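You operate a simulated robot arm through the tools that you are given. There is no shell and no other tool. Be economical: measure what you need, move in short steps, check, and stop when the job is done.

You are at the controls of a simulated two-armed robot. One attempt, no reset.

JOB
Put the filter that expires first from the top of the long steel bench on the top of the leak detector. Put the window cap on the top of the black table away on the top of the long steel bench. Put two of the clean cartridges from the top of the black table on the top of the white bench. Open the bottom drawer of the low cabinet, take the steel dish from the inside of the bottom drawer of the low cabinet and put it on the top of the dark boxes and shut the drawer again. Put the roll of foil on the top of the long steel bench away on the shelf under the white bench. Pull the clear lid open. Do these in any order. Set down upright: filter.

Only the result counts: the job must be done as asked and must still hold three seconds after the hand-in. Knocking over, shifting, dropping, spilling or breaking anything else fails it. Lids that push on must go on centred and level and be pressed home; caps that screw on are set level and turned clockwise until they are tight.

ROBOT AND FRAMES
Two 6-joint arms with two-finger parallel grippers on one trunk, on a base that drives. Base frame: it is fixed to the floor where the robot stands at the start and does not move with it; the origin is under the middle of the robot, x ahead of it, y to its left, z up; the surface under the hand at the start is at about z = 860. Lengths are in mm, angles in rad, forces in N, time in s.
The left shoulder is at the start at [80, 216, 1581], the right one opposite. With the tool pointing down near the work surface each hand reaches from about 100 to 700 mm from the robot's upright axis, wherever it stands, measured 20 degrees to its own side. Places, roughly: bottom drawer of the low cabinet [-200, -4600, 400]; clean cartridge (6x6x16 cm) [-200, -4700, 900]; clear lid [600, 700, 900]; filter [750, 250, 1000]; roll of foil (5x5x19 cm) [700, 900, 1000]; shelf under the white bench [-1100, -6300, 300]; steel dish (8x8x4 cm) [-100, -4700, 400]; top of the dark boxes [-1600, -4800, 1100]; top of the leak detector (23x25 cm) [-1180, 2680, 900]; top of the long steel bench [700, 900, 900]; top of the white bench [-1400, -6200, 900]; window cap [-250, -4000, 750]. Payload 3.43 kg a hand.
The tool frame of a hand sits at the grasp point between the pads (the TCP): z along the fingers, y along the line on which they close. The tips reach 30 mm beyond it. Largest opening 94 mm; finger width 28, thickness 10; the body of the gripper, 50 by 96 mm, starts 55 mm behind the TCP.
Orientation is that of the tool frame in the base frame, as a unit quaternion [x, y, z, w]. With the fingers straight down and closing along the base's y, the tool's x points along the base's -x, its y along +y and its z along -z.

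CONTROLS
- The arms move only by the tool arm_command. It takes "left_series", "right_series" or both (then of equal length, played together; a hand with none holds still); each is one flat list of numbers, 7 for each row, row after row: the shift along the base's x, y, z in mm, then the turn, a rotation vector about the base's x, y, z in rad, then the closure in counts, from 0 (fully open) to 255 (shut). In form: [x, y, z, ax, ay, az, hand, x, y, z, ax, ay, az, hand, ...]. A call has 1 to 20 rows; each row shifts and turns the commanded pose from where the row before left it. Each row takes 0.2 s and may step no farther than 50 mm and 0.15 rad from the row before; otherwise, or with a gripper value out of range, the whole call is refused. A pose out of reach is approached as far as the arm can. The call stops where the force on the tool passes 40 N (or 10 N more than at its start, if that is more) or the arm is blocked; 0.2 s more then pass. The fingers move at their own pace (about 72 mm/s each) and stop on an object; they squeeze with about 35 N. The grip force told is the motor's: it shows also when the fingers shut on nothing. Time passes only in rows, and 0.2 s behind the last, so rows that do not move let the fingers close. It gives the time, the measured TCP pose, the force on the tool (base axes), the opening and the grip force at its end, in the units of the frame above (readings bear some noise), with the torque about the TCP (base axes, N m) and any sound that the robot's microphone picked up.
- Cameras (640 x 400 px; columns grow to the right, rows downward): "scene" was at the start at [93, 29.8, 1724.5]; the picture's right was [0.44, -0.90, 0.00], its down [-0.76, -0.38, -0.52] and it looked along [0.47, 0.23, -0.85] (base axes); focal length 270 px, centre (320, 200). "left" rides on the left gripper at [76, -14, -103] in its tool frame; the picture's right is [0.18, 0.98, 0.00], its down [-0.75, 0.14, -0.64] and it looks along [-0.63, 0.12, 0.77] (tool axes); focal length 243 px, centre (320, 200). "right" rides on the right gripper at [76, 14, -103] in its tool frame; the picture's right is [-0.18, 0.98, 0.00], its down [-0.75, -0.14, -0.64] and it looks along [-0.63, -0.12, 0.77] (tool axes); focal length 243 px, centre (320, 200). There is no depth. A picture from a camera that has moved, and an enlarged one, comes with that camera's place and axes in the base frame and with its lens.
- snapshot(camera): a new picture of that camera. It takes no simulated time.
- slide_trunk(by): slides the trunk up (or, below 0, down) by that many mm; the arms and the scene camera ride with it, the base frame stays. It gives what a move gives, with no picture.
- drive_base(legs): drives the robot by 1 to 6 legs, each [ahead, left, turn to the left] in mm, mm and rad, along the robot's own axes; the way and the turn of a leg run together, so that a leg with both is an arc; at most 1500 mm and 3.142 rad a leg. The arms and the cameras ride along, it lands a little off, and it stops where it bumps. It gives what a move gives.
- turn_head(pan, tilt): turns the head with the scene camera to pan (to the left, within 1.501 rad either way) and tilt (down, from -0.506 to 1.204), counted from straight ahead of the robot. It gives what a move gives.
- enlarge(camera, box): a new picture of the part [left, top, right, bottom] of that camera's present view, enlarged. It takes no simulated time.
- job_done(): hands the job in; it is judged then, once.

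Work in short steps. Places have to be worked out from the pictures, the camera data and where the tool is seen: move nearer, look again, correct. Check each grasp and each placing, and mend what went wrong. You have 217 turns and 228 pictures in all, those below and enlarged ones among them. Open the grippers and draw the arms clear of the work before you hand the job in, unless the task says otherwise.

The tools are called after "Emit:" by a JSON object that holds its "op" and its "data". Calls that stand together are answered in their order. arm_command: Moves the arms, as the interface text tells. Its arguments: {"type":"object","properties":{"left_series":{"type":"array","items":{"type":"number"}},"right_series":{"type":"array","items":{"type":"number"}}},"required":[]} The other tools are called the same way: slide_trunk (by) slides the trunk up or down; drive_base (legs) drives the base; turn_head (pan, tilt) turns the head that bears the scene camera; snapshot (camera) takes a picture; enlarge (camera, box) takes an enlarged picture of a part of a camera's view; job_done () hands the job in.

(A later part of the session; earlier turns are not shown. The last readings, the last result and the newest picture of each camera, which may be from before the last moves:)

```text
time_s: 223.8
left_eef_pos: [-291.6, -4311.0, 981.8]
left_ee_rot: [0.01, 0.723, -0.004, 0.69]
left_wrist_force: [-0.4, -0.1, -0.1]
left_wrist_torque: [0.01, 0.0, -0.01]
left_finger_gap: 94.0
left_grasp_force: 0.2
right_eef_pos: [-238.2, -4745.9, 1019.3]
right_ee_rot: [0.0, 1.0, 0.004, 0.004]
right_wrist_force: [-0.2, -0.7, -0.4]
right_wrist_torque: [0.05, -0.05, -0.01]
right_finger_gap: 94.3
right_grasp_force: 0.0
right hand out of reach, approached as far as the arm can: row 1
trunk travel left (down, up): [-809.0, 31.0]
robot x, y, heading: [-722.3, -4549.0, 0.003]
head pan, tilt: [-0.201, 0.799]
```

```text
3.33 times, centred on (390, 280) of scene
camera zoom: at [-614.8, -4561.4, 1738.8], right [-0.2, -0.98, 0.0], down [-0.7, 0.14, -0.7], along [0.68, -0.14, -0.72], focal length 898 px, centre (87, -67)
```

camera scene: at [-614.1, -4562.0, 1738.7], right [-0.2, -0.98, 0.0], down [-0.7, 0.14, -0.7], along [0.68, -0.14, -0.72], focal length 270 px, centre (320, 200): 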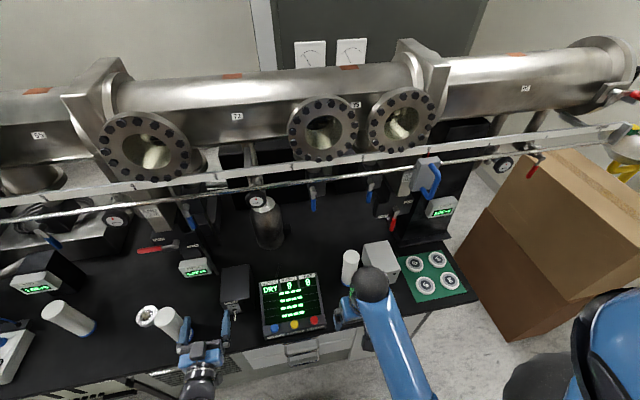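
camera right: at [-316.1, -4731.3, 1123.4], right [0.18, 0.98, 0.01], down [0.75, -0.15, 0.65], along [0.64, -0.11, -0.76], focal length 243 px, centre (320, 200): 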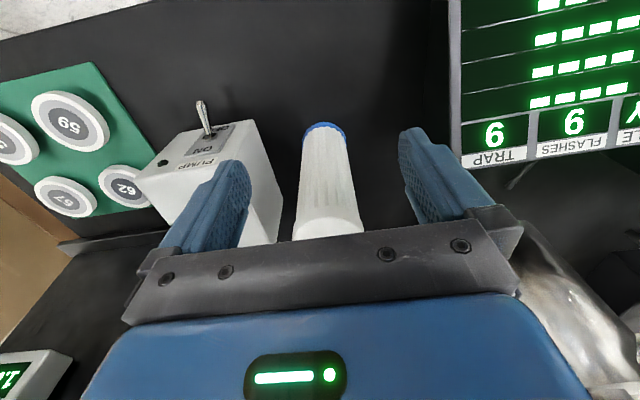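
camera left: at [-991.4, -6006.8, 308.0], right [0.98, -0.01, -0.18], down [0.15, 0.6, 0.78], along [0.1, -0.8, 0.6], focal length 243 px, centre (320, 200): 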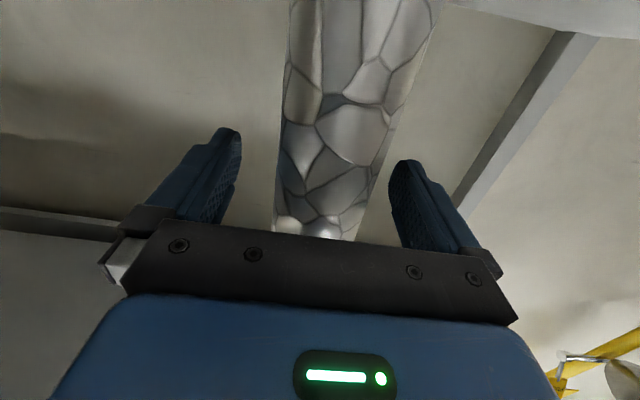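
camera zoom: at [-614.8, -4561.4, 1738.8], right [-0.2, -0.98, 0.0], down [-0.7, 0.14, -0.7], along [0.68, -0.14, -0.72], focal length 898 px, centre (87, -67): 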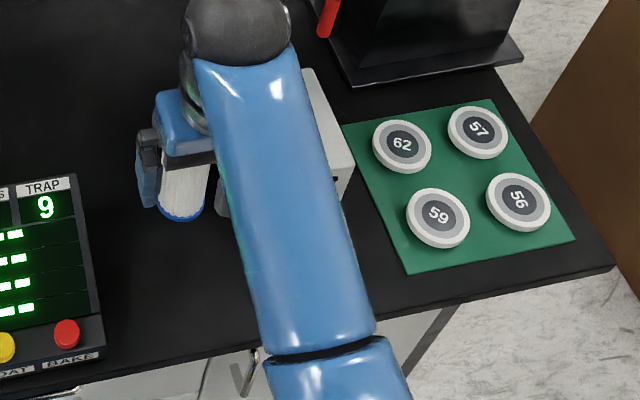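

Near cartridge is clean, at about (-130,-4755). I part-close the fingers to clear the pump box, move above it, and look.

Emit:
{"op": "arm_command", "data": {"right_series": [40, -3, 0, 0, 0, 0, 40, 40, -3, 0, 0, 0, 0, 40, 28, -2, 0, 0, 0, 0, 40, 0, 0, 0, 0, 0, 0, 40]}}

Emit:
{"op": "snapshot", "data": {"camera": "right"}}

```text
time_s: 224.8
left_eef_pos: [-291.4, -4312.6, 981.1]
left_ee_rot: [0.01, 0.723, -0.004, 0.691]
left_wrist_force: [0.4, 1.0, 0.0]
left_wrist_torque: [0.03, -0.02, 0.01]
left_finger_gap: 94.1
left_grasp_force: 0.0
right_eef_pos: [-130.8, -4753.2, 1021.0]
right_ee_rot: [0.0, 1.0, 0.003, 0.004]
right_wrist_force: [-0.2, -0.3, 0.3]
right_wrist_torque: [-0.03, 0.01, 0.01]
right_finger_gap: 79.1
right_grasp_force: 0.1
trunk travel left (down, up): [-809.0, 31.0]
robot x, y, heading: [-724.9, -4545.7, 0.007]
head pan, tilt: [-0.201, 0.799]
```

```text
109 pictures are left
camera right: at [-208.6, -4738.2, 1124.1], right [0.18, 0.98, 0.01], down [0.75, -0.15, 0.65], along [0.64, -0.11, -0.76], focal length 243 px, centre (320, 200)
```

right: 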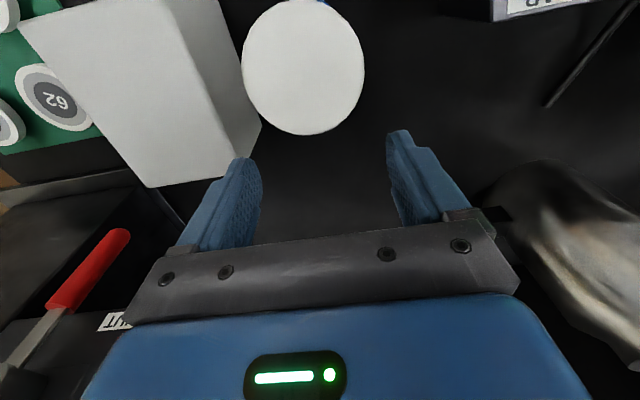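

The top view shows the table is higher than thought (z≈830, cartridge top≈990), cartridge at (-176,-4751). I shift back 45 mm and look again before lowering.

Emit:
{"op": "arm_command", "data": {"right_series": [-23, 0, 0, 0, 0, 0, 40, -22, 2, 0, 0, 0, 0, 40, 0, 0, 0, 0, 0, 0, 40]}}

Emit:
{"op": "snapshot", "data": {"camera": "right"}}

```text
time_s: 225.6
left_eef_pos: [-291.0, -4312.2, 980.5]
left_ee_rot: [0.01, 0.723, -0.004, 0.691]
left_wrist_force: [-0.3, 0.3, 0.1]
left_wrist_torque: [0.02, -0.02, 0.01]
left_finger_gap: 94.2
left_grasp_force: 0.0
right_eef_pos: [-174.6, -4749.8, 1017.9]
right_ee_rot: [0.0, 1.0, 0.003, 0.003]
right_wrist_force: [0.0, 1.0, -0.2]
right_wrist_torque: [0.01, 0.02, -0.01]
right_finger_gap: 79.0
right_grasp_force: 0.1
trunk travel left (down, up): [-809.0, 31.0]
robot x, y, heading: [-725.9, -4545.0, -0.001]
head pan, tilt: [-0.201, 0.799]
```

```text
108 pictures are left
camera right: at [-251.7, -4736.7, 1121.7], right [0.18, 0.98, 0.01], down [0.75, -0.15, 0.65], along [0.64, -0.11, -0.76], focal length 243 px, centre (320, 200)
```

right: 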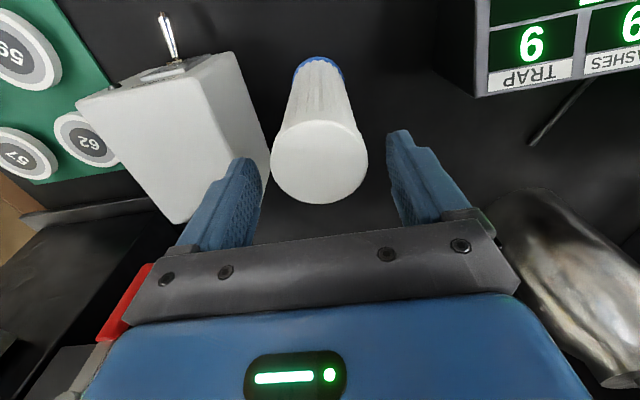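

Now centred over it (top z≈992). I descend and close.

Emit:
{"op": "arm_command", "data": {"right_series": [0, 0, -25, 0, 0, 0, 40, 0, 0, -25, 0, 0, 0, 40, 0, 0, -14, 0, 0, 0, 40, 0, 0, 0, 0, 0, 0, 255, 0, 0, 0, 0, 0, 0, 255, 0, 0, 0, 0, 0, 0, 255, 0, 0, 15, 0, 0, 0, 255, 0, 0, 15, 0, 0, 0, 255]}}

Emit:
{"op": "snapshot", "data": {"camera": "right"}}

```text
time_s: 227.4
left_eef_pos: [-292.2, -4310.8, 981.0]
left_ee_rot: [0.011, 0.723, -0.005, 0.691]
left_wrist_force: [-0.5, 0.3, 0.0]
left_wrist_torque: [0.01, -0.01, 0.02]
left_finger_gap: 93.9
left_grasp_force: 0.0
right_eef_pos: [-174.7, -4749.0, 982.9]
right_ee_rot: [0.0, 1.0, 0.004, 0.002]
right_wrist_force: [-0.4, 0.3, -0.9]
right_wrist_torque: [0.0, 0.0, 0.02]
right_finger_gap: 54.6
right_grasp_force: 34.7
trunk travel left (down, up): [-809.0, 31.0]
robot x, y, heading: [-726.4, -4542.1, 0.004]
head pan, tilt: [-0.201, 0.799]
```

```text
107 pictures are left
camera right: at [-252.8, -4734.5, 1087.9], right [0.18, 0.98, 0.01], down [0.75, -0.15, 0.65], along [0.64, -0.11, -0.76], focal length 243 px, centre (320, 200)
```

right: 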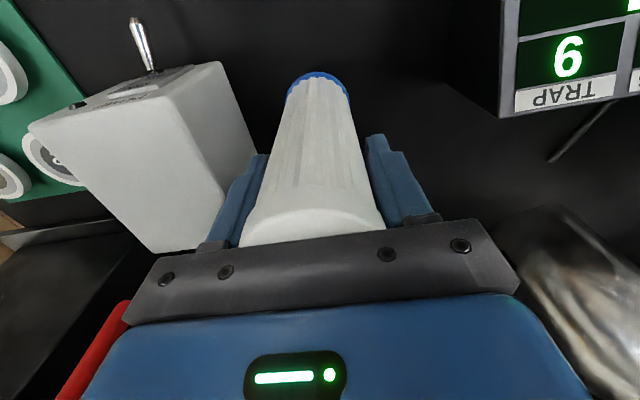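

Cartridge gripped. I lift, retract it over the edge, then inspect the middle cartridge and the cap.

Emit:
{"op": "arm_command", "data": {"right_series": [0, 0, 30, 0, 0, 0, 255, -10, 0, 8, 0, 0, 0, 255, -45, 0, 0, 0, 0, 0, 255, -45, 0, 0, 0, 0, 0, 255, -45, 0, 0, 0, 0, 0, 255, -45, 5, 0, 0, 0, 0, 255]}}

Emit:
{"op": "turn_head", "data": {"pan": 0.6, "tilt": 0.8}}

Emit:
{"op": "enlarge", "data": {"camera": "scene", "box": [200, 120, 440, 280]}}

```text
time_s: 228.8
left_eef_pos: [-293.0, -4311.4, 982.2]
left_ee_rot: [0.01, 0.722, -0.005, 0.692]
left_wrist_force: [-0.4, 0.1, 0.0]
left_wrist_torque: [-0.01, -0.01, 0.02]
left_finger_gap: 93.9
left_grasp_force: 0.1
right_eef_pos: [-367.1, -4746.1, 1014.0]
right_ee_rot: [0.0, 1.0, 0.003, 0.005]
right_wrist_force: [0.0, -0.8, -0.6]
right_wrist_torque: [0.02, 0.0, -0.01]
right_finger_gap: 54.5
right_grasp_force: 35.2
right hand out of reach, approached as far as the arm can: row 4, 5
trunk travel left (down, up): [-809.0, 31.0]
robot x, y, heading: [-720.0, -4546.9, 0.003]
head pan, tilt: [-0.201, 0.799]
```

```text
time_s: 229.9
left_eef_pos: [-291.4, -4311.7, 980.6]
left_ee_rot: [0.01, 0.723, -0.004, 0.691]
left_wrist_force: [0.1, -0.5, 0.7]
left_wrist_torque: [0.01, 0.01, -0.04]
left_finger_gap: 93.9
left_grasp_force: 0.0
right_eef_pos: [-364.6, -4745.5, 1011.7]
right_ee_rot: [0.0, 1.0, 0.003, 0.004]
right_wrist_force: [-0.5, 0.0, -1.3]
right_wrist_torque: [-0.02, -0.01, 0.0]
right_finger_gap: 54.6
right_grasp_force: 34.8
trunk travel left (down, up): [-809.0, 31.0]
robot x, y, heading: [-725.3, -4545.8, 0.006]
head pan, tilt: [0.6, 0.799]
```

```text
2.50 times, centred on (320, 200) of scene
camera zoom: at [-626.0, -4499.9, 1738.7], right [0.57, -0.82, 0.0], down [-0.59, -0.41, -0.7], along [0.57, 0.39, -0.72], focal length 674 px, centre (320, 200)
```

zoom: 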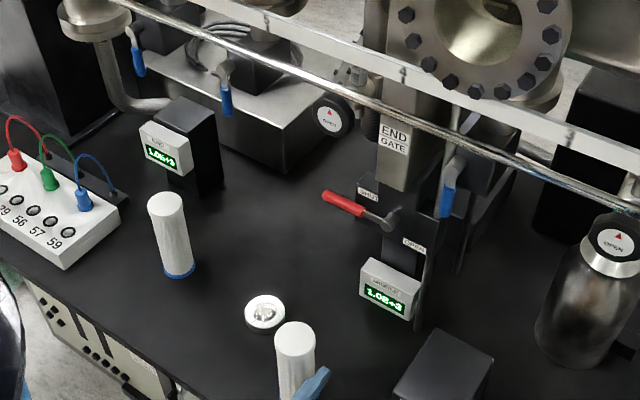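

I zoom further on the two remaining cartridges to compare their cleanliness.

Emit:
{"op": "enlarge", "data": {"camera": "scene", "box": [250, 190, 280, 235]}}

Emit:
{"op": "enlarge", "data": {"camera": "scene", "box": [285, 230, 335, 290]}}

```text
8.89 times, centred on (265, 212) of scene
camera zoom: at [-626.0, -4499.9, 1738.7], right [0.57, -0.82, 0.0], down [-0.59, -0.41, -0.7], along [0.57, 0.39, -0.72], focal length 2395 px, centre (809, 89)
```

zoom: 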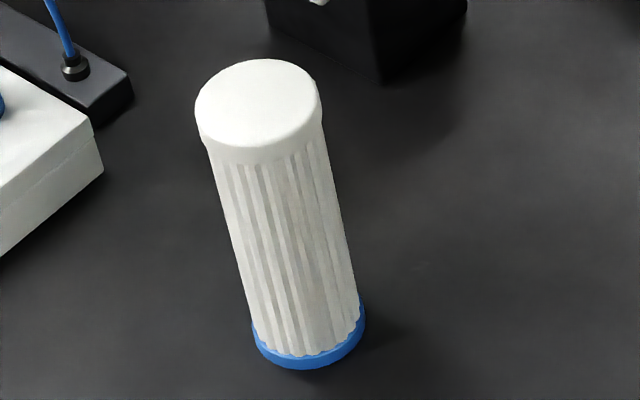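

```text
6.67 times, centred on (310, 260) of scene
camera zoom: at [-626.0, -4499.9, 1738.7], right [0.57, -0.82, 0.0], down [-0.59, -0.41, -0.7], along [0.57, 0.39, -0.72], focal length 1796 px, centre (387, -200)
```

zoom: 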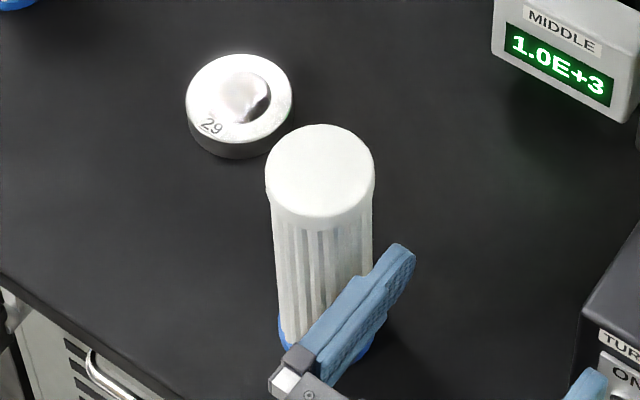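

All are clean. Middle cartridge is at (-261,-4211), window cap "29" at about (-178,-4090). I back up, strafe 100 mm left, and lower the horizontal left hand to approach the middle cartridge from the front.

Emit:
{"op": "drive_base", "data": {"legs": [[-120, 0, 0], [0, 100, -0.005]]}}

Emit:
{"op": "arm_command", "data": {"left_series": [0, 0, -12, 0, 0, 0, 0, 0, 0, -12, 0, 0, 0, 0, 0, 0, 0, 0, 0, 0, 0]}}

Emit:
{"op": "enlarge", "data": {"camera": "scene", "box": [200, 160, 440, 340]}}

Emit:
{"op": "snapshot", "data": {"camera": "left"}}

```text
time_s: 231.9
left_eef_pos: [-408.4, -4220.4, 982.8]
left_ee_rot: [0.013, 0.723, -0.003, 0.691]
left_wrist_force: [0.8, -0.7, 0.0]
left_wrist_torque: [0.03, -0.01, 0.07]
left_finger_gap: 93.8
left_grasp_force: 0.0
right_eef_pos: [-483.7, -4656.4, 1011.9]
right_ee_rot: [0.001, 1.0, 0.007, 0.004]
right_wrist_force: [-0.3, -0.2, -0.2]
right_wrist_torque: [0.04, 0.03, -0.03]
right_finger_gap: 54.5
right_grasp_force: 35.1
trunk travel left (down, up): [-809.0, 31.0]
robot x, y, heading: [-841.6, -4449.4, -0.001]
head pan, tilt: [0.6, 0.799]
```

```text
time_s: 232.7
left_eef_pos: [-409.0, -4214.5, 957.9]
left_ee_rot: [0.01, 0.722, -0.005, 0.692]
left_wrist_force: [-1.1, -0.4, 0.8]
left_wrist_torque: [-0.02, 0.01, -0.01]
left_finger_gap: 94.0
left_grasp_force: 0.1
right_eef_pos: [-483.6, -4649.4, 1012.5]
right_ee_rot: [0.002, 1.0, 0.005, 0.006]
right_wrist_force: [-0.5, 0.3, -0.4]
right_wrist_torque: [0.0, -0.03, -0.03]
right_finger_gap: 54.5
right_grasp_force: 35.8
trunk travel left (down, up): [-809.0, 31.0]
robot x, y, heading: [-842.3, -4443.3, -0.003]
head pan, tilt: [0.6, 0.799]
```

```text
2.22 times, centred on (320, 250) of scene
camera zoom: at [-744.9, -4401.5, 1738.7], right [0.56, -0.83, 0.0], down [-0.59, -0.4, -0.7], along [0.58, 0.39, -0.72], focal length 599 px, centre (320, 89)
```

zoom: 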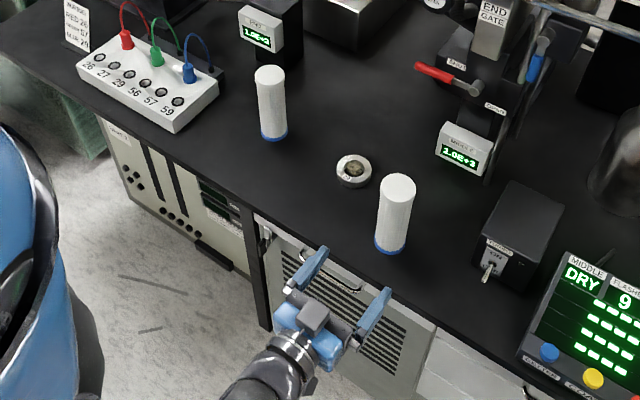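

```text
102 pictures are left
camera left: at [-515.7, -4225.2, 886.3], right [0.02, 0.98, -0.18], down [-0.6, 0.15, 0.78], along [0.8, 0.1, 0.6], focal length 243 px, centre (320, 200)
```

left: 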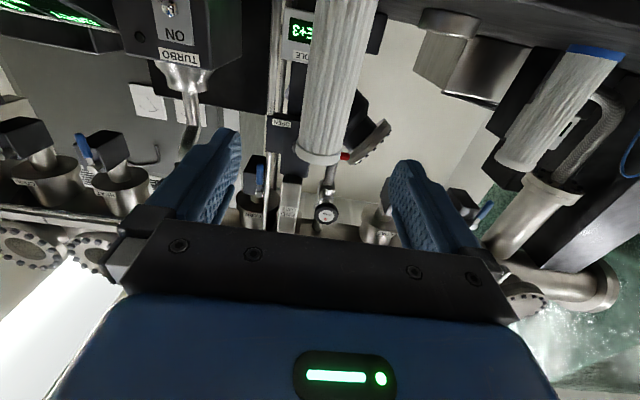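

Aligned: the cartridge sits between the fingers in view (y≈-4210). I move forward 147 mm.

Emit:
{"op": "arm_command", "data": {"left_series": [40, 3, 0, 0, 0, 0, 0, 45, 2, 0, 0, 0, 0, 0, 40, 0, 0, 0, 0, 0, 0, 22, 0, 0, 0, 0, 0, 0, 0, 0, 0, 0, 0, 0, 0]}}

Emit:
{"op": "enlarge", "data": {"camera": "scene", "box": [260, 180, 420, 320]}}

Emit:
{"op": "snapshot", "data": {"camera": "left"}}

```text
time_s: 233.9
left_eef_pos: [-261.2, -4211.1, 956.6]
left_ee_rot: [0.011, 0.723, -0.005, 0.691]
left_wrist_force: [-0.1, -0.2, 0.9]
left_wrist_torque: [0.01, 0.0, 0.0]
left_finger_gap: 94.0
left_grasp_force: 0.1
right_eef_pos: [-484.2, -4651.5, 1012.9]
right_ee_rot: [0.002, 1.0, 0.003, 0.003]
right_wrist_force: [0.6, -0.5, -0.5]
right_wrist_torque: [-0.01, -0.02, 0.0]
right_finger_gap: 54.4
right_grasp_force: 34.8
trunk travel left (down, up): [-809.0, 31.0]
robot x, y, heading: [-844.1, -4449.2, -0.004]
head pan, tilt: [0.6, 0.799]
```

```text
2.86 times, centred on (340, 250) of scene
camera zoom: at [-743.8, -4403.0, 1738.7], right [0.56, -0.83, 0.0], down [-0.59, -0.4, -0.7], along [0.58, 0.39, -0.72], focal length 770 px, centre (263, 57)
```

zoom: 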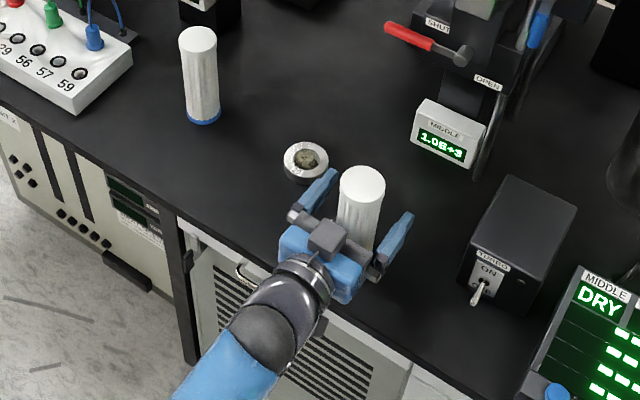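

```text
100 pictures are left
camera left: at [-367.5, -4221.2, 884.9], right [0.02, 0.98, -0.18], down [-0.6, 0.15, 0.78], along [0.8, 0.09, 0.6], focal length 243 px, centre (320, 200)
```

left: 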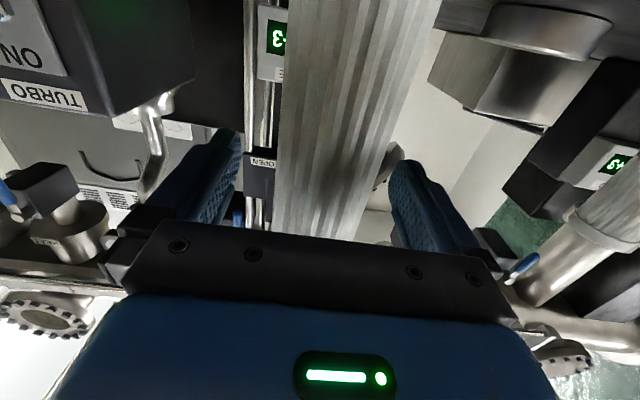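

The cartridge is between the pads. I close and lift.

Emit:
{"op": "arm_command", "data": {"left_series": [0, 0, 0, 0, 0, 0, 255, 0, 0, 0, 0, 0, 0, 255, 0, 0, 0, 0, 0, 0, 255, 0, 0, 15, 0, 0, 0, 255, 0, 0, 20, 0, 0, 0, 255, 0, 0, 20, 0, 0, 0, 255, -30, 0, 0, 0, 0, 0, 255, -40, 0, 0, 0, 0, 0, 255, -40, 0, 0, 0, 0, 0, 255, -30, 0, 0, 0, 0, 0, 255]}}

Emit:
{"op": "enlarge", "data": {"camera": "scene", "box": [240, 180, 400, 320]}}

```text
time_s: 236.1
left_eef_pos: [-402.7, -4209.5, 1014.1]
left_ee_rot: [0.011, 0.722, -0.006, 0.692]
left_wrist_force: [-0.2, -0.4, -0.3]
left_wrist_torque: [-0.01, 0.01, 0.0]
left_finger_gap: 55.4
left_grasp_force: 35.0
right_eef_pos: [-484.1, -4650.6, 1012.9]
right_ee_rot: [0.002, 1.0, 0.004, 0.005]
right_wrist_force: [-0.4, 0.3, -1.5]
right_wrist_torque: [-0.01, -0.02, -0.03]
right_finger_gap: 54.4
right_grasp_force: 35.4
trunk travel left (down, up): [-809.0, 31.0]
robot x, y, heading: [-844.3, -4447.2, -0.003]
head pan, tilt: [0.6, 0.799]
```

```text
2.86 times, centred on (320, 250) of scene
camera zoom: at [-744.7, -4402.6, 1738.7], right [0.56, -0.83, 0.0], down [-0.59, -0.4, -0.7], along [0.58, 0.39, -0.72], focal length 770 px, centre (320, 57)
```

zoom: 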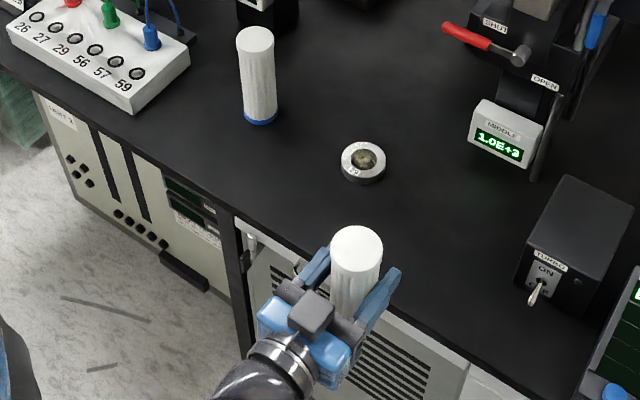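

Both cartridges are held. I drive back south, turn to the white bench.

Emit:
{"op": "drive_base", "data": {"legs": [[0, -860, 0.003], [0, 0, -1.571], [80, -266, 0]]}}

Emit:
{"op": "slide_trunk", "data": {"by": 30}}

Emit:
{"op": "turn_head", "data": {"pan": 0.0, "tilt": 0.8}}

Emit:
{"op": "snapshot", "data": {"camera": "scene"}}

Emit:
{"op": "snapshot", "data": {"camera": "right"}}

```text
time_s: 246.1
left_eef_pos: [-864.3, -5845.5, 1014.3]
left_ee_rot: [0.515, 0.507, -0.491, 0.487]
left_wrist_force: [0.2, 0.2, -0.5]
left_wrist_torque: [0.0, 0.0, -0.04]
left_finger_gap: 55.1
left_grasp_force: 35.1
right_eef_pos: [-1306.2, -5768.3, 1013.4]
right_ee_rot: [0.704, 0.71, -0.002, 0.005]
right_wrist_force: [0.4, 0.7, -1.3]
right_wrist_torque: [-0.01, 0.03, 0.0]
right_finger_gap: 54.4
right_grasp_force: 35.0
trunk travel left (down, up): [-809.0, 31.0]
robot x, y, heading: [-1108.8, -5409.7, -1.562]
head pan, tilt: [0.6, 0.799]
```

```text
time_s: 246.8
left_eef_pos: [-866.8, -5845.3, 1044.1]
left_ee_rot: [0.515, 0.507, -0.489, 0.488]
left_wrist_force: [0.4, 0.3, -0.6]
left_wrist_torque: [0.0, 0.0, -0.02]
left_finger_gap: 55.4
left_grasp_force: 35.5
right_eef_pos: [-1307.7, -5768.8, 1042.6]
right_ee_rot: [0.704, 0.71, 0.0, 0.005]
right_wrist_force: [0.3, -0.3, -0.8]
right_wrist_torque: [-0.02, -0.03, 0.01]
right_finger_gap: 54.7
right_grasp_force: 34.7
trunk travel left (down, up): [-839.0, 1.0]
robot x, y, heading: [-1109.1, -5411.8, -1.564]
head pan, tilt: [0.6, 0.799]
```

```text
time_s: 247.8
left_eef_pos: [-868.2, -5846.2, 1043.7]
left_ee_rot: [0.516, 0.506, -0.49, 0.488]
left_wrist_force: [-0.7, 0.1, -1.3]
left_wrist_torque: [0.03, -0.01, -0.03]
left_finger_gap: 55.1
left_grasp_force: 34.3
right_eef_pos: [-1307.6, -5768.7, 1042.2]
right_ee_rot: [0.704, 0.71, 0.0, 0.006]
right_wrist_force: [1.2, 0.5, -1.3]
right_wrist_torque: [-0.02, 0.0, 0.02]
right_finger_gap: 54.3
right_grasp_force: 34.7
trunk travel left (down, up): [-839.0, 1.0]
robot x, y, heading: [-1110.5, -5405.8, -1.561]
head pan, tilt: [0.0, 0.799]
```

```text
98 pictures are left
camera scene: at [-1107.5, -5519.3, 1768.6], right [-1.0, -0.01, 0.0], down [-0.01, 0.72, -0.7], along [0.01, -0.7, -0.72], focal length 270 px, centre (320, 200)
```

scene: 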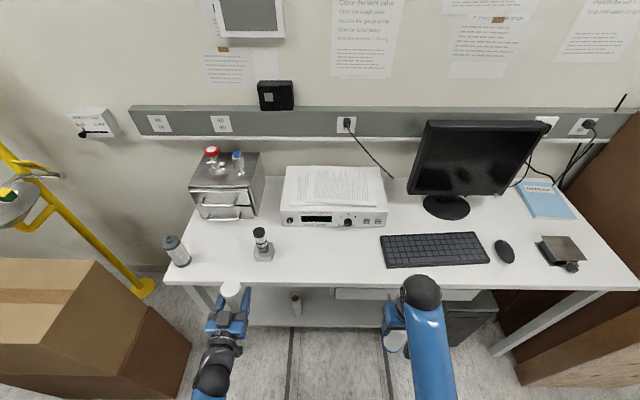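

```text
97 pictures are left
camera right: at [-1296.4, -5691.0, 1146.4], right [0.98, -0.18, 0.01], down [-0.14, -0.75, 0.65], along [-0.11, -0.64, -0.76], focal length 243 px, centre (320, 200)
```

right: 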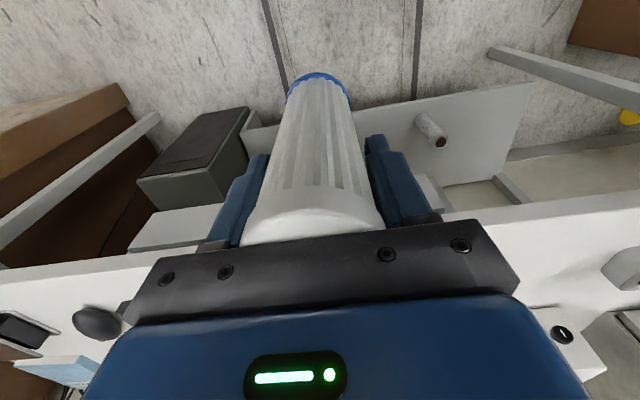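

Bench surface ≈z 872. Left cartridge goes to about (-1000,-6075), right one to (-1200,-6075), between the small tool and the keyboard. I move the left hand there at height.

Emit:
{"op": "arm_command", "data": {"left_series": [-26, -40, 0, 0, 0, 0, 255, -26, -40, 0, 0, 0, 0, 255, -26, -40, 0, 0, 0, 0, 255, -26, -40, 0, 0, 0, 0, 255, -26, -40, 0, 0, 0, 0, 255, 0, -28, 0, 0, 0, 0, 255, 0, 0, 0, 0, 0, 0, 255]}}

Emit:
{"op": "snapshot", "data": {"camera": "scene"}}

```text
time_s: 249.4
left_eef_pos: [-911.3, -6023.3, 1031.3]
left_ee_rot: [0.535, 0.508, -0.488, 0.466]
left_wrist_force: [-5.1, 11.9, 3.4]
left_wrist_torque: [0.8, 0.34, 0.02]
left_finger_gap: 54.6
left_grasp_force: 34.9
left hand out of reach, approached as far as the arm can: row 1, 2, 3, 4, 5
right_eef_pos: [-1309.5, -5765.5, 1043.2]
right_ee_rot: [0.704, 0.71, -0.002, 0.007]
right_wrist_force: [1.2, 0.0, -1.0]
right_wrist_torque: [-0.01, 0.02, 0.0]
right_finger_gap: 54.3
right_grasp_force: 35.1
trunk travel left (down, up): [-839.0, 1.0]
robot x, y, heading: [-1110.3, -5407.7, -1.554]
head pan, tilt: [0.0, 0.799]
```

```text
96 pictures are left
camera scene: at [-1108.6, -5514.8, 1768.8], right [-1.0, -0.01, 0.0], down [-0.01, 0.72, -0.7], along [0.01, -0.7, -0.72], focal length 270 px, centre (320, 200)
```

scene: 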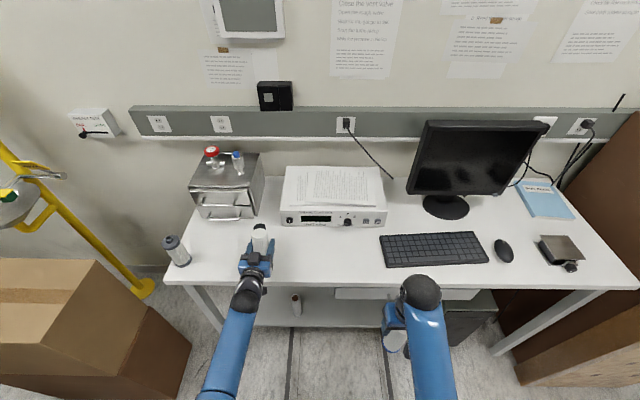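

The hand couldn't reach across and is pressing against the small tool. I back away at once.

Emit:
{"op": "arm_command", "data": {"left_series": [0, 30, 0, 0, 0, 0, 255, 0, 40, 0, 0, 0, 0, 255, 0, 40, 0, 0, 0, 0, 255]}}

Emit:
{"op": "enlarge", "data": {"camera": "scene", "box": [160, 190, 320, 330]}}

```text
time_s: 250.2
left_eef_pos: [-907.0, -5913.3, 1032.7]
left_ee_rot: [0.534, 0.507, -0.49, 0.467]
left_wrist_force: [0.0, -0.2, -1.2]
left_wrist_torque: [-0.02, 0.02, 0.01]
left_finger_gap: 54.5
left_grasp_force: 34.9
left hand out of reach, approached as far as the arm can: row 3
right_eef_pos: [-1307.8, -5766.8, 1043.4]
right_ee_rot: [0.704, 0.71, -0.001, 0.006]
right_wrist_force: [0.7, -0.8, -1.5]
right_wrist_torque: [-0.01, 0.02, 0.01]
right_finger_gap: 54.2
right_grasp_force: 34.9
trunk travel left (down, up): [-839.0, 1.0]
robot x, y, heading: [-1114.0, -5407.2, -1.561]
head pan, tilt: [0.0, 0.799]
```

```text
2.86 times, centred on (240, 260) of scene
camera zoom: at [-1107.3, -5516.0, 1768.8], right [-1.0, -0.01, 0.0], down [-0.01, 0.72, -0.7], along [0.01, -0.7, -0.72], focal length 770 px, centre (549, 29)
```

zoom: 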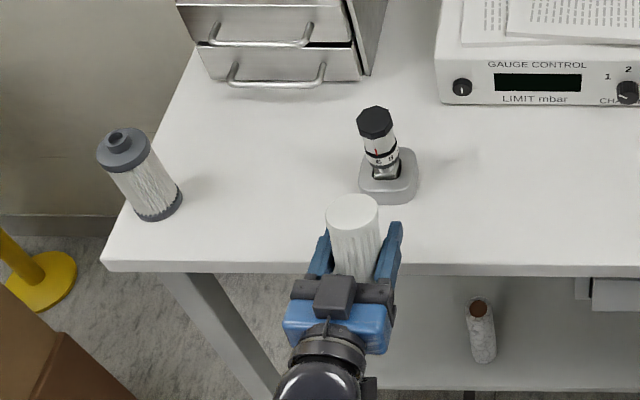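

The tool hasn't moved. The left arm can't cross toward the centre, so I shift the base right 140 mm instead and go straight in.

Emit:
{"op": "drive_base", "data": {"legs": [[0, -140, -0.01]]}}

Emit:
{"op": "arm_command", "data": {"left_series": [0, -40, 0, 0, 0, 0, 255, 0, -40, 0, 0, 0, 0, 255, 0, -40, 0, 0, 0, 0, 255, 0, -35, 0, 0, 0, 0, 255, 0, 0, 0, 0, 0, 0, 255]}}

Emit:
{"op": "snapshot", "data": {"camera": "scene"}}

```text
time_s: 251.6
left_eef_pos: [-1047.8, -5918.7, 1031.0]
left_ee_rot: [0.535, 0.506, -0.492, 0.464]
left_wrist_force: [0.3, -0.1, -1.4]
left_wrist_torque: [-0.01, -0.01, -0.01]
left_finger_gap: 54.4
left_grasp_force: 34.9
right_eef_pos: [-1445.8, -5767.0, 1044.4]
right_ee_rot: [0.707, 0.708, -0.003, 0.004]
right_wrist_force: [0.1, -0.1, -1.3]
right_wrist_torque: [-0.03, 0.02, -0.01]
right_finger_gap: 54.1
right_grasp_force: 35.0
trunk travel left (down, up): [-839.0, 1.0]
robot x, y, heading: [-1249.0, -5406.6, -1.567]
head pan, tilt: [0.0, 0.799]
```

```text
time_s: 252.6
left_eef_pos: [-1049.4, -6061.5, 1032.4]
left_ee_rot: [0.536, 0.506, -0.492, 0.464]
left_wrist_force: [-1.6, 52.7, 39.4]
left_wrist_torque: [8.46, 0.11, -0.13]
left_finger_gap: 54.6
left_grasp_force: 34.8
right_eef_pos: [-1450.5, -5763.1, 1044.7]
right_ee_rot: [0.705, 0.709, -0.001, 0.007]
right_wrist_force: [0.0, -0.3, -1.0]
right_wrist_torque: [-0.01, 0.01, 0.03]
right_finger_gap: 54.1
right_grasp_force: 34.4
trunk travel left (down, up): [-839.0, 1.0]
robot x, y, heading: [-1248.7, -5407.3, -1.566]
head pan, tilt: [0.0, 0.799]
stopped in row 5 (left hand): the force on the tool passed its limit at 159 N (the readings are from after the stop); the commanded pose is now the measured one
```

```text
94 pictures are left
camera scene: at [-1249.1, -5512.0, 1769.0], right [-1.0, -0.01, 0.0], down [0.0, 0.71, -0.7], along [0.01, -0.7, -0.71], focal length 270 px, centre (320, 200)
```

scene: 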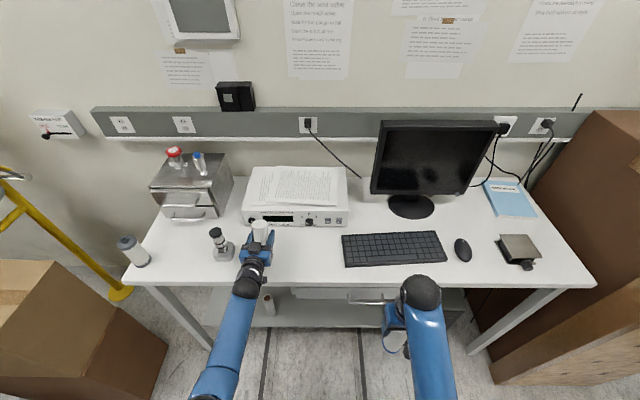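

A large reaction stopped the hand. I inspect closely what is touching.

Emit:
{"op": "enlarge", "data": {"camera": "scene", "box": [200, 190, 340, 320]}}

Emit:
{"op": "snapshot", "data": {"camera": "left"}}

```text
3.08 times, centred on (270, 255) of scene
camera zoom: at [-1249.1, -5512.0, 1769.0], right [-1.0, -0.01, 0.0], down [0.0, 0.71, -0.7], along [0.01, -0.7, -0.71], focal length 829 px, centre (474, 31)
```

zoom: 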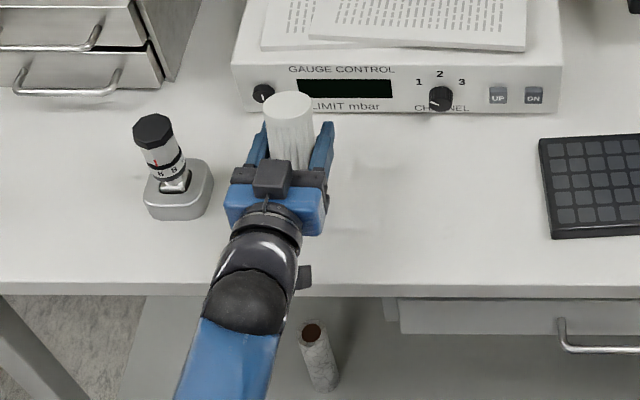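

```text
92 pictures are left
camera left: at [-1058.3, -5952.0, 965.2], right [0.98, -0.04, -0.18], down [0.17, 0.57, 0.81], along [0.07, -0.82, 0.56], focal length 243 px, centre (320, 200)
```

left: 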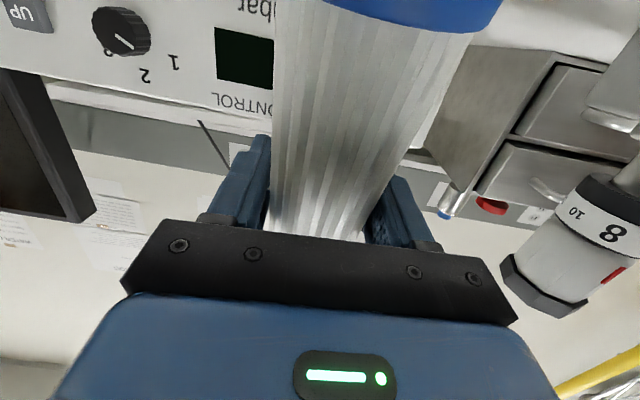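

Triangulating again, the bench top is really at z≈938, so the cartridge base and hand camera are touching it. I lift the hand gently.

Emit:
{"op": "arm_command", "data": {"left_series": [0, 0, 10, 0, 0, 0, 255, 0, 0, 15, 0, 0, 0, 255, 0, 0, 20, 0, 0, 0, 255]}}

Emit:
{"op": "snapshot", "data": {"camera": "left"}}

Emit:
{"op": "enlarge", "data": {"camera": "scene", "box": [200, 190, 340, 320]}}

```text
time_s: 253.4
left_eef_pos: [-1048.9, -6065.5, 1061.1]
left_ee_rot: [0.537, 0.507, -0.492, 0.462]
left_wrist_force: [0.2, -0.3, -1.8]
left_wrist_torque: [0.0, 0.01, 0.01]
left_finger_gap: 54.2
left_grasp_force: 34.6
left hand out of reach, approached as far as the arm can: row 3
right_eef_pos: [-1449.0, -5767.4, 1042.9]
right_ee_rot: [0.706, 0.708, -0.001, 0.006]
right_wrist_force: [0.4, 0.0, -0.6]
right_wrist_torque: [-0.03, -0.01, -0.01]
right_finger_gap: 54.3
right_grasp_force: 35.2
trunk travel left (down, up): [-839.0, 1.0]
robot x, y, heading: [-1251.4, -5410.6, -1.566]
head pan, tilt: [0.0, 0.799]
```

```text
91 pictures are left
camera left: at [-1057.9, -5955.5, 995.6], right [0.98, -0.04, -0.19], down [0.18, 0.56, 0.81], along [0.07, -0.83, 0.56], focal length 243 px, centre (320, 200)
```

left: 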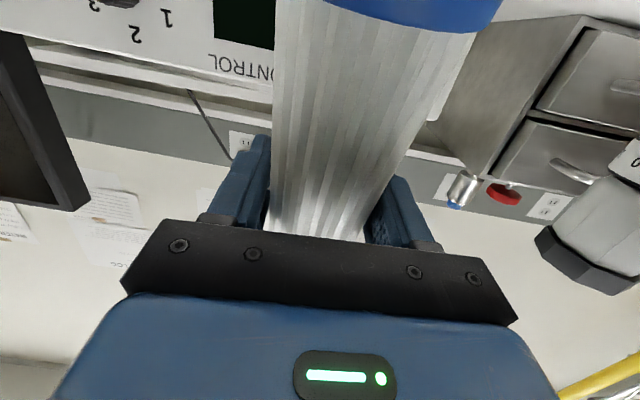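

```text
3.08 times, centred on (270, 255) of scene
camera zoom: at [-1247.1, -5517.9, 1768.8], right [-1.0, -0.01, 0.0], down [0.0, 0.72, -0.7], along [0.0, -0.7, -0.72], focal length 829 px, centre (474, 31)
```

zoom: 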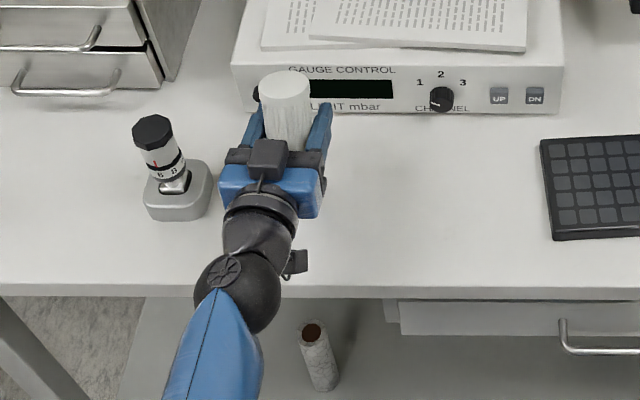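

Freed. The hand camera hangs low, so I place nearer the edge where the camera stays outside the bench: TCP y≈-6010 (edge ≈-5940). I move back 55 mm, level the pitch, and lower gently.

Emit:
{"op": "arm_command", "data": {"left_series": [0, 28, 0, -0.045, 0, 0, 255, 0, 27, 0, 0, 0, 0, 255, 0, 0, -8, 0, 0, 0, 255, 0, 0, -8, 0, 0, 0, 255, 0, 0, -5, 0, 0, 0, 255, 0, 0, -4, 0, 0, 0, 255]}}

Emit:
{"op": "enlarge", "data": {"camera": "scene", "box": [200, 190, 340, 320]}}

Emit:
{"op": "snapshot", "data": {"camera": "left"}}

```text
time_s: 254.8
left_eef_pos: [-1049.3, -6017.3, 1037.2]
left_ee_rot: [0.526, 0.497, -0.501, 0.474]
left_wrist_force: [0.2, -0.1, -1.6]
left_wrist_torque: [0.03, 0.01, -0.02]
left_finger_gap: 54.5
left_grasp_force: 35.4
left hand out of reach, approached as far as the arm can: row 1
right_eef_pos: [-1449.1, -5768.6, 1042.1]
right_ee_rot: [0.706, 0.709, 0.0, 0.005]
right_wrist_force: [0.9, 0.0, -0.8]
right_wrist_torque: [-0.01, 0.01, -0.02]
right_finger_gap: 54.2
right_grasp_force: 34.7
trunk travel left (down, up): [-839.0, 1.0]
robot x, y, heading: [-1247.4, -5408.6, -1.562]
head pan, tilt: [0.0, 0.799]
```

```text
3.08 times, centred on (270, 255) of scene
camera zoom: at [-1246.7, -5519.2, 1768.7], right [-1.0, -0.01, 0.0], down [0.0, 0.72, -0.7], along [0.0, -0.7, -0.72], focal length 829 px, centre (474, 31)
```

zoom: 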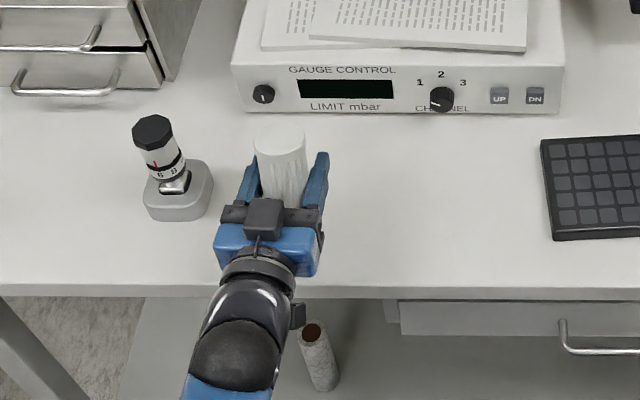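

```text
88 pictures are left
camera left: at [-1058.0, -5910.8, 966.1], right [0.98, -0.05, -0.18], down [0.17, 0.6, 0.78], along [0.07, -0.8, 0.59], focal length 243 px, centre (320, 200)
```

left: 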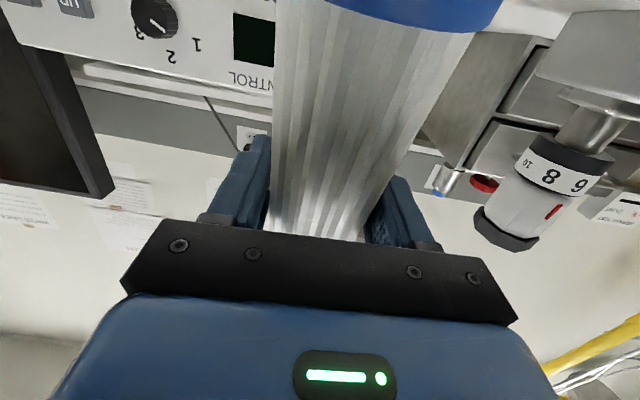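

Continue lowering in 4 mm steps until contact.

Emit:
{"op": "arm_command", "data": {"left_series": [0, 0, -4, 0, 0, 0, 255, 0, 0, -4, 0, 0, 0, 255, 0, 0, -4, 0, 0, 0, 255, 0, 0, -4, 0, 0, 0, 255, 0, 0, -4, 0, 0, 0, 255]}}

Emit:
{"op": "enlarge", "data": {"camera": "scene", "box": [200, 190, 340, 320]}}

```text
time_s: 256.0
left_eef_pos: [-1047.9, -6016.2, 1021.8]
left_ee_rot: [0.526, 0.492, -0.506, 0.475]
left_wrist_force: [-5.1, 2.2, 25.1]
left_wrist_torque: [0.23, 0.4, 0.05]
left_finger_gap: 54.5
left_grasp_force: 35.4
left hand out of reach, approached as far as the arm can: row 5
right_eef_pos: [-1451.1, -5766.4, 1042.8]
right_ee_rot: [0.706, 0.708, -0.002, 0.009]
right_wrist_force: [0.2, -0.9, -1.5]
right_wrist_torque: [0.0, 0.03, -0.01]
right_finger_gap: 54.3
right_grasp_force: 34.7
trunk travel left (down, up): [-839.0, 1.0]
robot x, y, heading: [-1250.4, -5409.2, -1.565]
head pan, tilt: [0.0, 0.799]
```

```text
3.08 times, centred on (270, 255) of scene
camera zoom: at [-1250.1, -5514.6, 1769.1], right [-1.0, -0.01, 0.0], down [0.0, 0.71, -0.7], along [0.01, -0.7, -0.71], focal length 829 px, centre (474, 31)
```

zoom: 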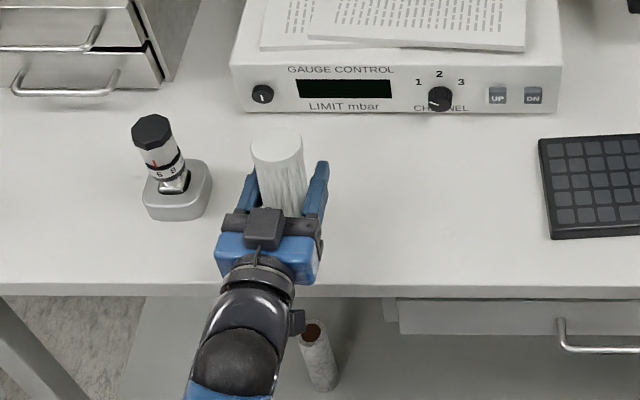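

Contact (25 N). I open slowly and check that it stands.

Emit:
{"op": "arm_command", "data": {"left_series": [0, 0, 2, 0, 0, 0, 255, 0, 0, 0, 0, 0, 0, 190, 0, 0, 0, 0, 0, 0, 130, 0, 0, 0, 0, 0, 0, 60, 0, 0, 0, 0, 0, 0, 0, 0, 0, 0, 0, 0, 0, 0]}}

Emit:
{"op": "enlarge", "data": {"camera": "scene", "box": [200, 190, 340, 320]}}

Emit:
{"op": "snapshot", "data": {"camera": "left"}}

```text
time_s: 257.4
left_eef_pos: [-1045.6, -6017.2, 1018.4]
left_ee_rot: [0.528, 0.496, -0.502, 0.473]
left_wrist_force: [-0.1, 0.4, 0.8]
left_wrist_torque: [0.02, 0.01, 0.02]
left_finger_gap: 94.1
left_grasp_force: 0.2
right_eef_pos: [-1449.4, -5768.8, 1043.8]
right_ee_rot: [0.706, 0.708, -0.001, 0.006]
right_wrist_force: [0.0, -0.1, -1.3]
right_wrist_torque: [-0.02, 0.03, 0.01]
right_finger_gap: 54.2
right_grasp_force: 34.2
trunk travel left (down, up): [-839.0, 1.0]
robot x, y, heading: [-1251.9, -5406.9, -1.567]
head pan, tilt: [0.0, 0.799]
```

```text
3.08 times, centred on (270, 255) of scene
camera zoom: at [-1247.6, -5519.0, 1768.7], right [-1.0, -0.01, 0.0], down [0.0, 0.72, -0.7], along [0.0, -0.7, -0.72], focal length 829 px, centre (474, 31)
```

zoom: 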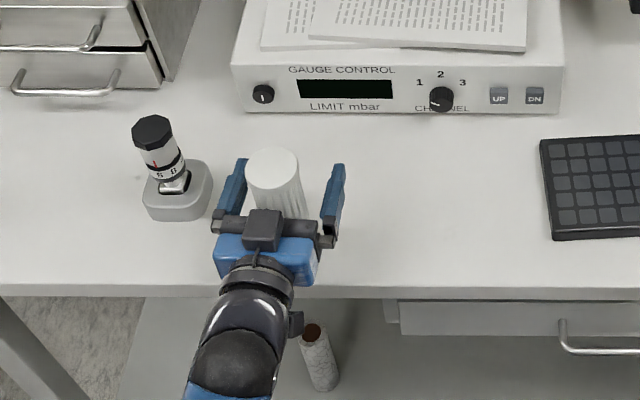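

```text
85 pictures are left
camera left: at [-1054.0, -5910.2, 947.6], right [0.98, -0.05, -0.18], down [0.18, 0.6, 0.78], along [0.07, -0.8, 0.59], focal length 243 px, centre (320, 200)
```

left: 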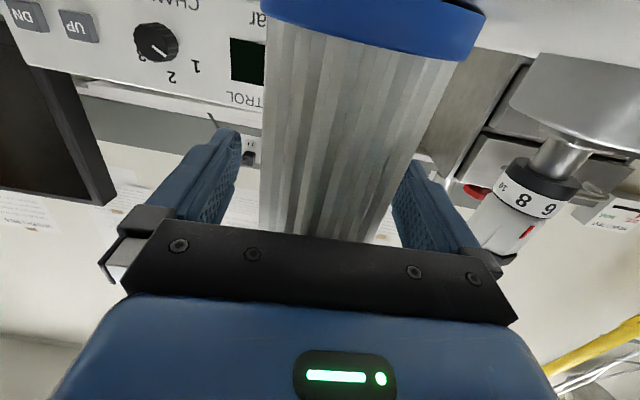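

It stands. I withdraw straight back and view.

Emit:
{"op": "arm_command", "data": {"left_series": [0, 20, 0, 0, 0, 0, 0, 0, 40, 0, 0, 0, 0, 0, 0, 45, 0, 0, 0, 0, 0, 0, 45, 0, 0, 0, 0, 0]}}

Emit:
{"op": "enlarge", "data": {"camera": "scene", "box": [200, 190, 340, 320]}}

```text
time_s: 258.4
left_eef_pos: [-1041.1, -5868.0, 1019.9]
left_ee_rot: [0.526, 0.496, -0.502, 0.474]
left_wrist_force: [0.5, -0.3, -0.1]
left_wrist_torque: [-0.01, 0.01, -0.01]
left_finger_gap: 94.0
left_grasp_force: 0.1
left hand out of reach, approached as far as the arm can: row 4
right_eef_pos: [-1448.4, -5768.0, 1043.3]
right_ee_rot: [0.705, 0.709, -0.001, 0.007]
right_wrist_force: [-0.1, -0.3, -1.1]
right_wrist_torque: [-0.03, 0.01, 0.0]
right_finger_gap: 54.1
right_grasp_force: 35.3
trunk travel left (down, up): [-839.0, 1.0]
robot x, y, heading: [-1247.6, -5408.1, -1.565]
head pan, tilt: [0.0, 0.799]
```

```text
3.08 times, centred on (270, 255) of scene
camera zoom: at [-1246.7, -5517.8, 1768.8], right [-1.0, -0.01, 0.0], down [0.0, 0.72, -0.7], along [0.0, -0.7, -0.72], focal length 829 px, centre (474, 31)
```

zoom: 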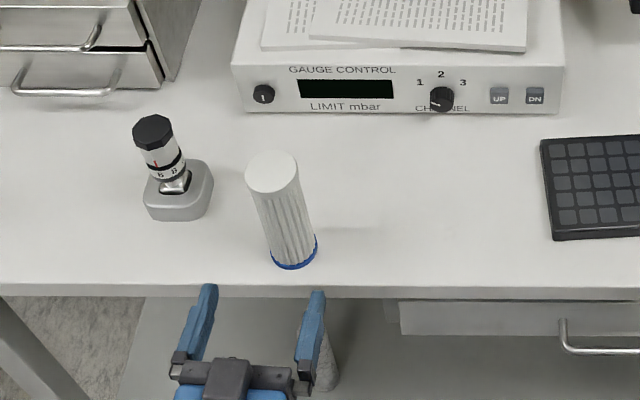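

Cartridge one stands well. Now I shift the base left so the right hand lines up at x≈-1180, raise the right hand while extending, staying short of the bench edge.

Emit:
{"op": "drive_base", "data": {"legs": [[0, 265, 0]]}}

Emit:
{"op": "arm_command", "data": {"right_series": [0, -40, 20, 0, 0, 0, 255, 0, -40, 25, 0, 0, 0, 255, 0, -35, 25, 0, 0, 0, 255, 0, 0, 10, 0, 0, 0, 255, 0, 0, 0, 0, 0, 0, 255]}}

Emit:
{"op": "snapshot", "data": {"camera": "right"}}

Emit:
{"op": "snapshot", "data": {"camera": "scene"}}

```text
time_s: 260.2
left_eef_pos: [-784.2, -5868.7, 1019.3]
left_ee_rot: [0.529, 0.495, -0.502, 0.473]
left_wrist_force: [0.3, -0.6, 0.8]
left_wrist_torque: [0.03, -0.04, 0.04]
left_finger_gap: 94.3
left_grasp_force: 0.0
right_eef_pos: [-1191.3, -5766.3, 1042.2]
right_ee_rot: [0.707, 0.708, 0.001, 0.007]
right_wrist_force: [0.5, -0.6, -0.7]
right_wrist_torque: [-0.02, -0.02, 0.01]
right_finger_gap: 54.1
right_grasp_force: 35.4
trunk travel left (down, up): [-839.0, 1.0]
robot x, y, heading: [-989.2, -5411.7, -1.566]
head pan, tilt: [0.0, 0.799]
```

```text
time_s: 261.4
left_eef_pos: [-783.4, -5868.5, 1019.7]
left_ee_rot: [0.527, 0.495, -0.502, 0.474]
left_wrist_force: [0.2, -0.3, 0.0]
left_wrist_torque: [0.0, -0.02, -0.02]
left_finger_gap: 93.8
left_grasp_force: 0.2
right_eef_pos: [-1188.3, -5894.2, 1057.2]
right_ee_rot: [0.705, 0.709, -0.001, 0.008]
right_wrist_force: [-0.4, 0.3, -1.3]
right_wrist_torque: [-0.01, -0.01, 0.01]
right_finger_gap: 54.2
right_grasp_force: 34.9
right hand out of reach, approached as far as the arm can: row 1, 2, 3, 4
trunk travel left (down, up): [-839.0, 1.0]
robot x, y, heading: [-990.1, -5405.5, -1.566]
head pan, tilt: [0.0, 0.799]
```

```text
83 pictures are left
camera right: at [-1176.4, -5816.3, 1160.8], right [0.98, -0.18, 0.01], down [-0.14, -0.75, 0.65], along [-0.11, -0.64, -0.76], focal length 243 px, centre (320, 200)
```

right: 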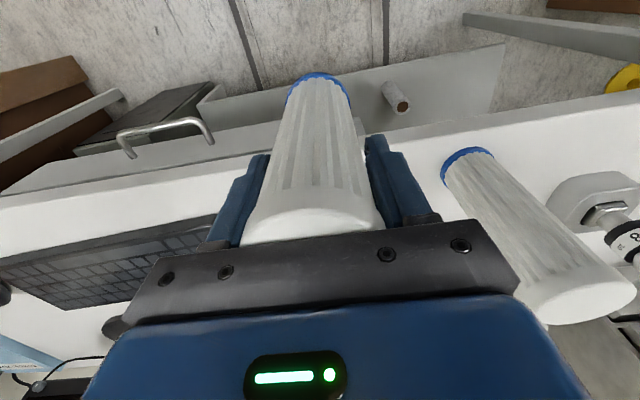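

```text
82 pictures are left
camera scene: at [-987.5, -5517.9, 1768.7], right [-1.0, -0.01, 0.0], down [0.0, 0.72, -0.7], along [0.0, -0.7, -0.72], focal length 270 px, centre (320, 200)
```

scene: 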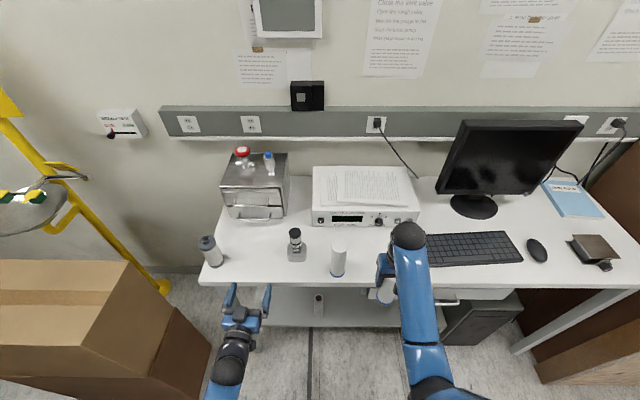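

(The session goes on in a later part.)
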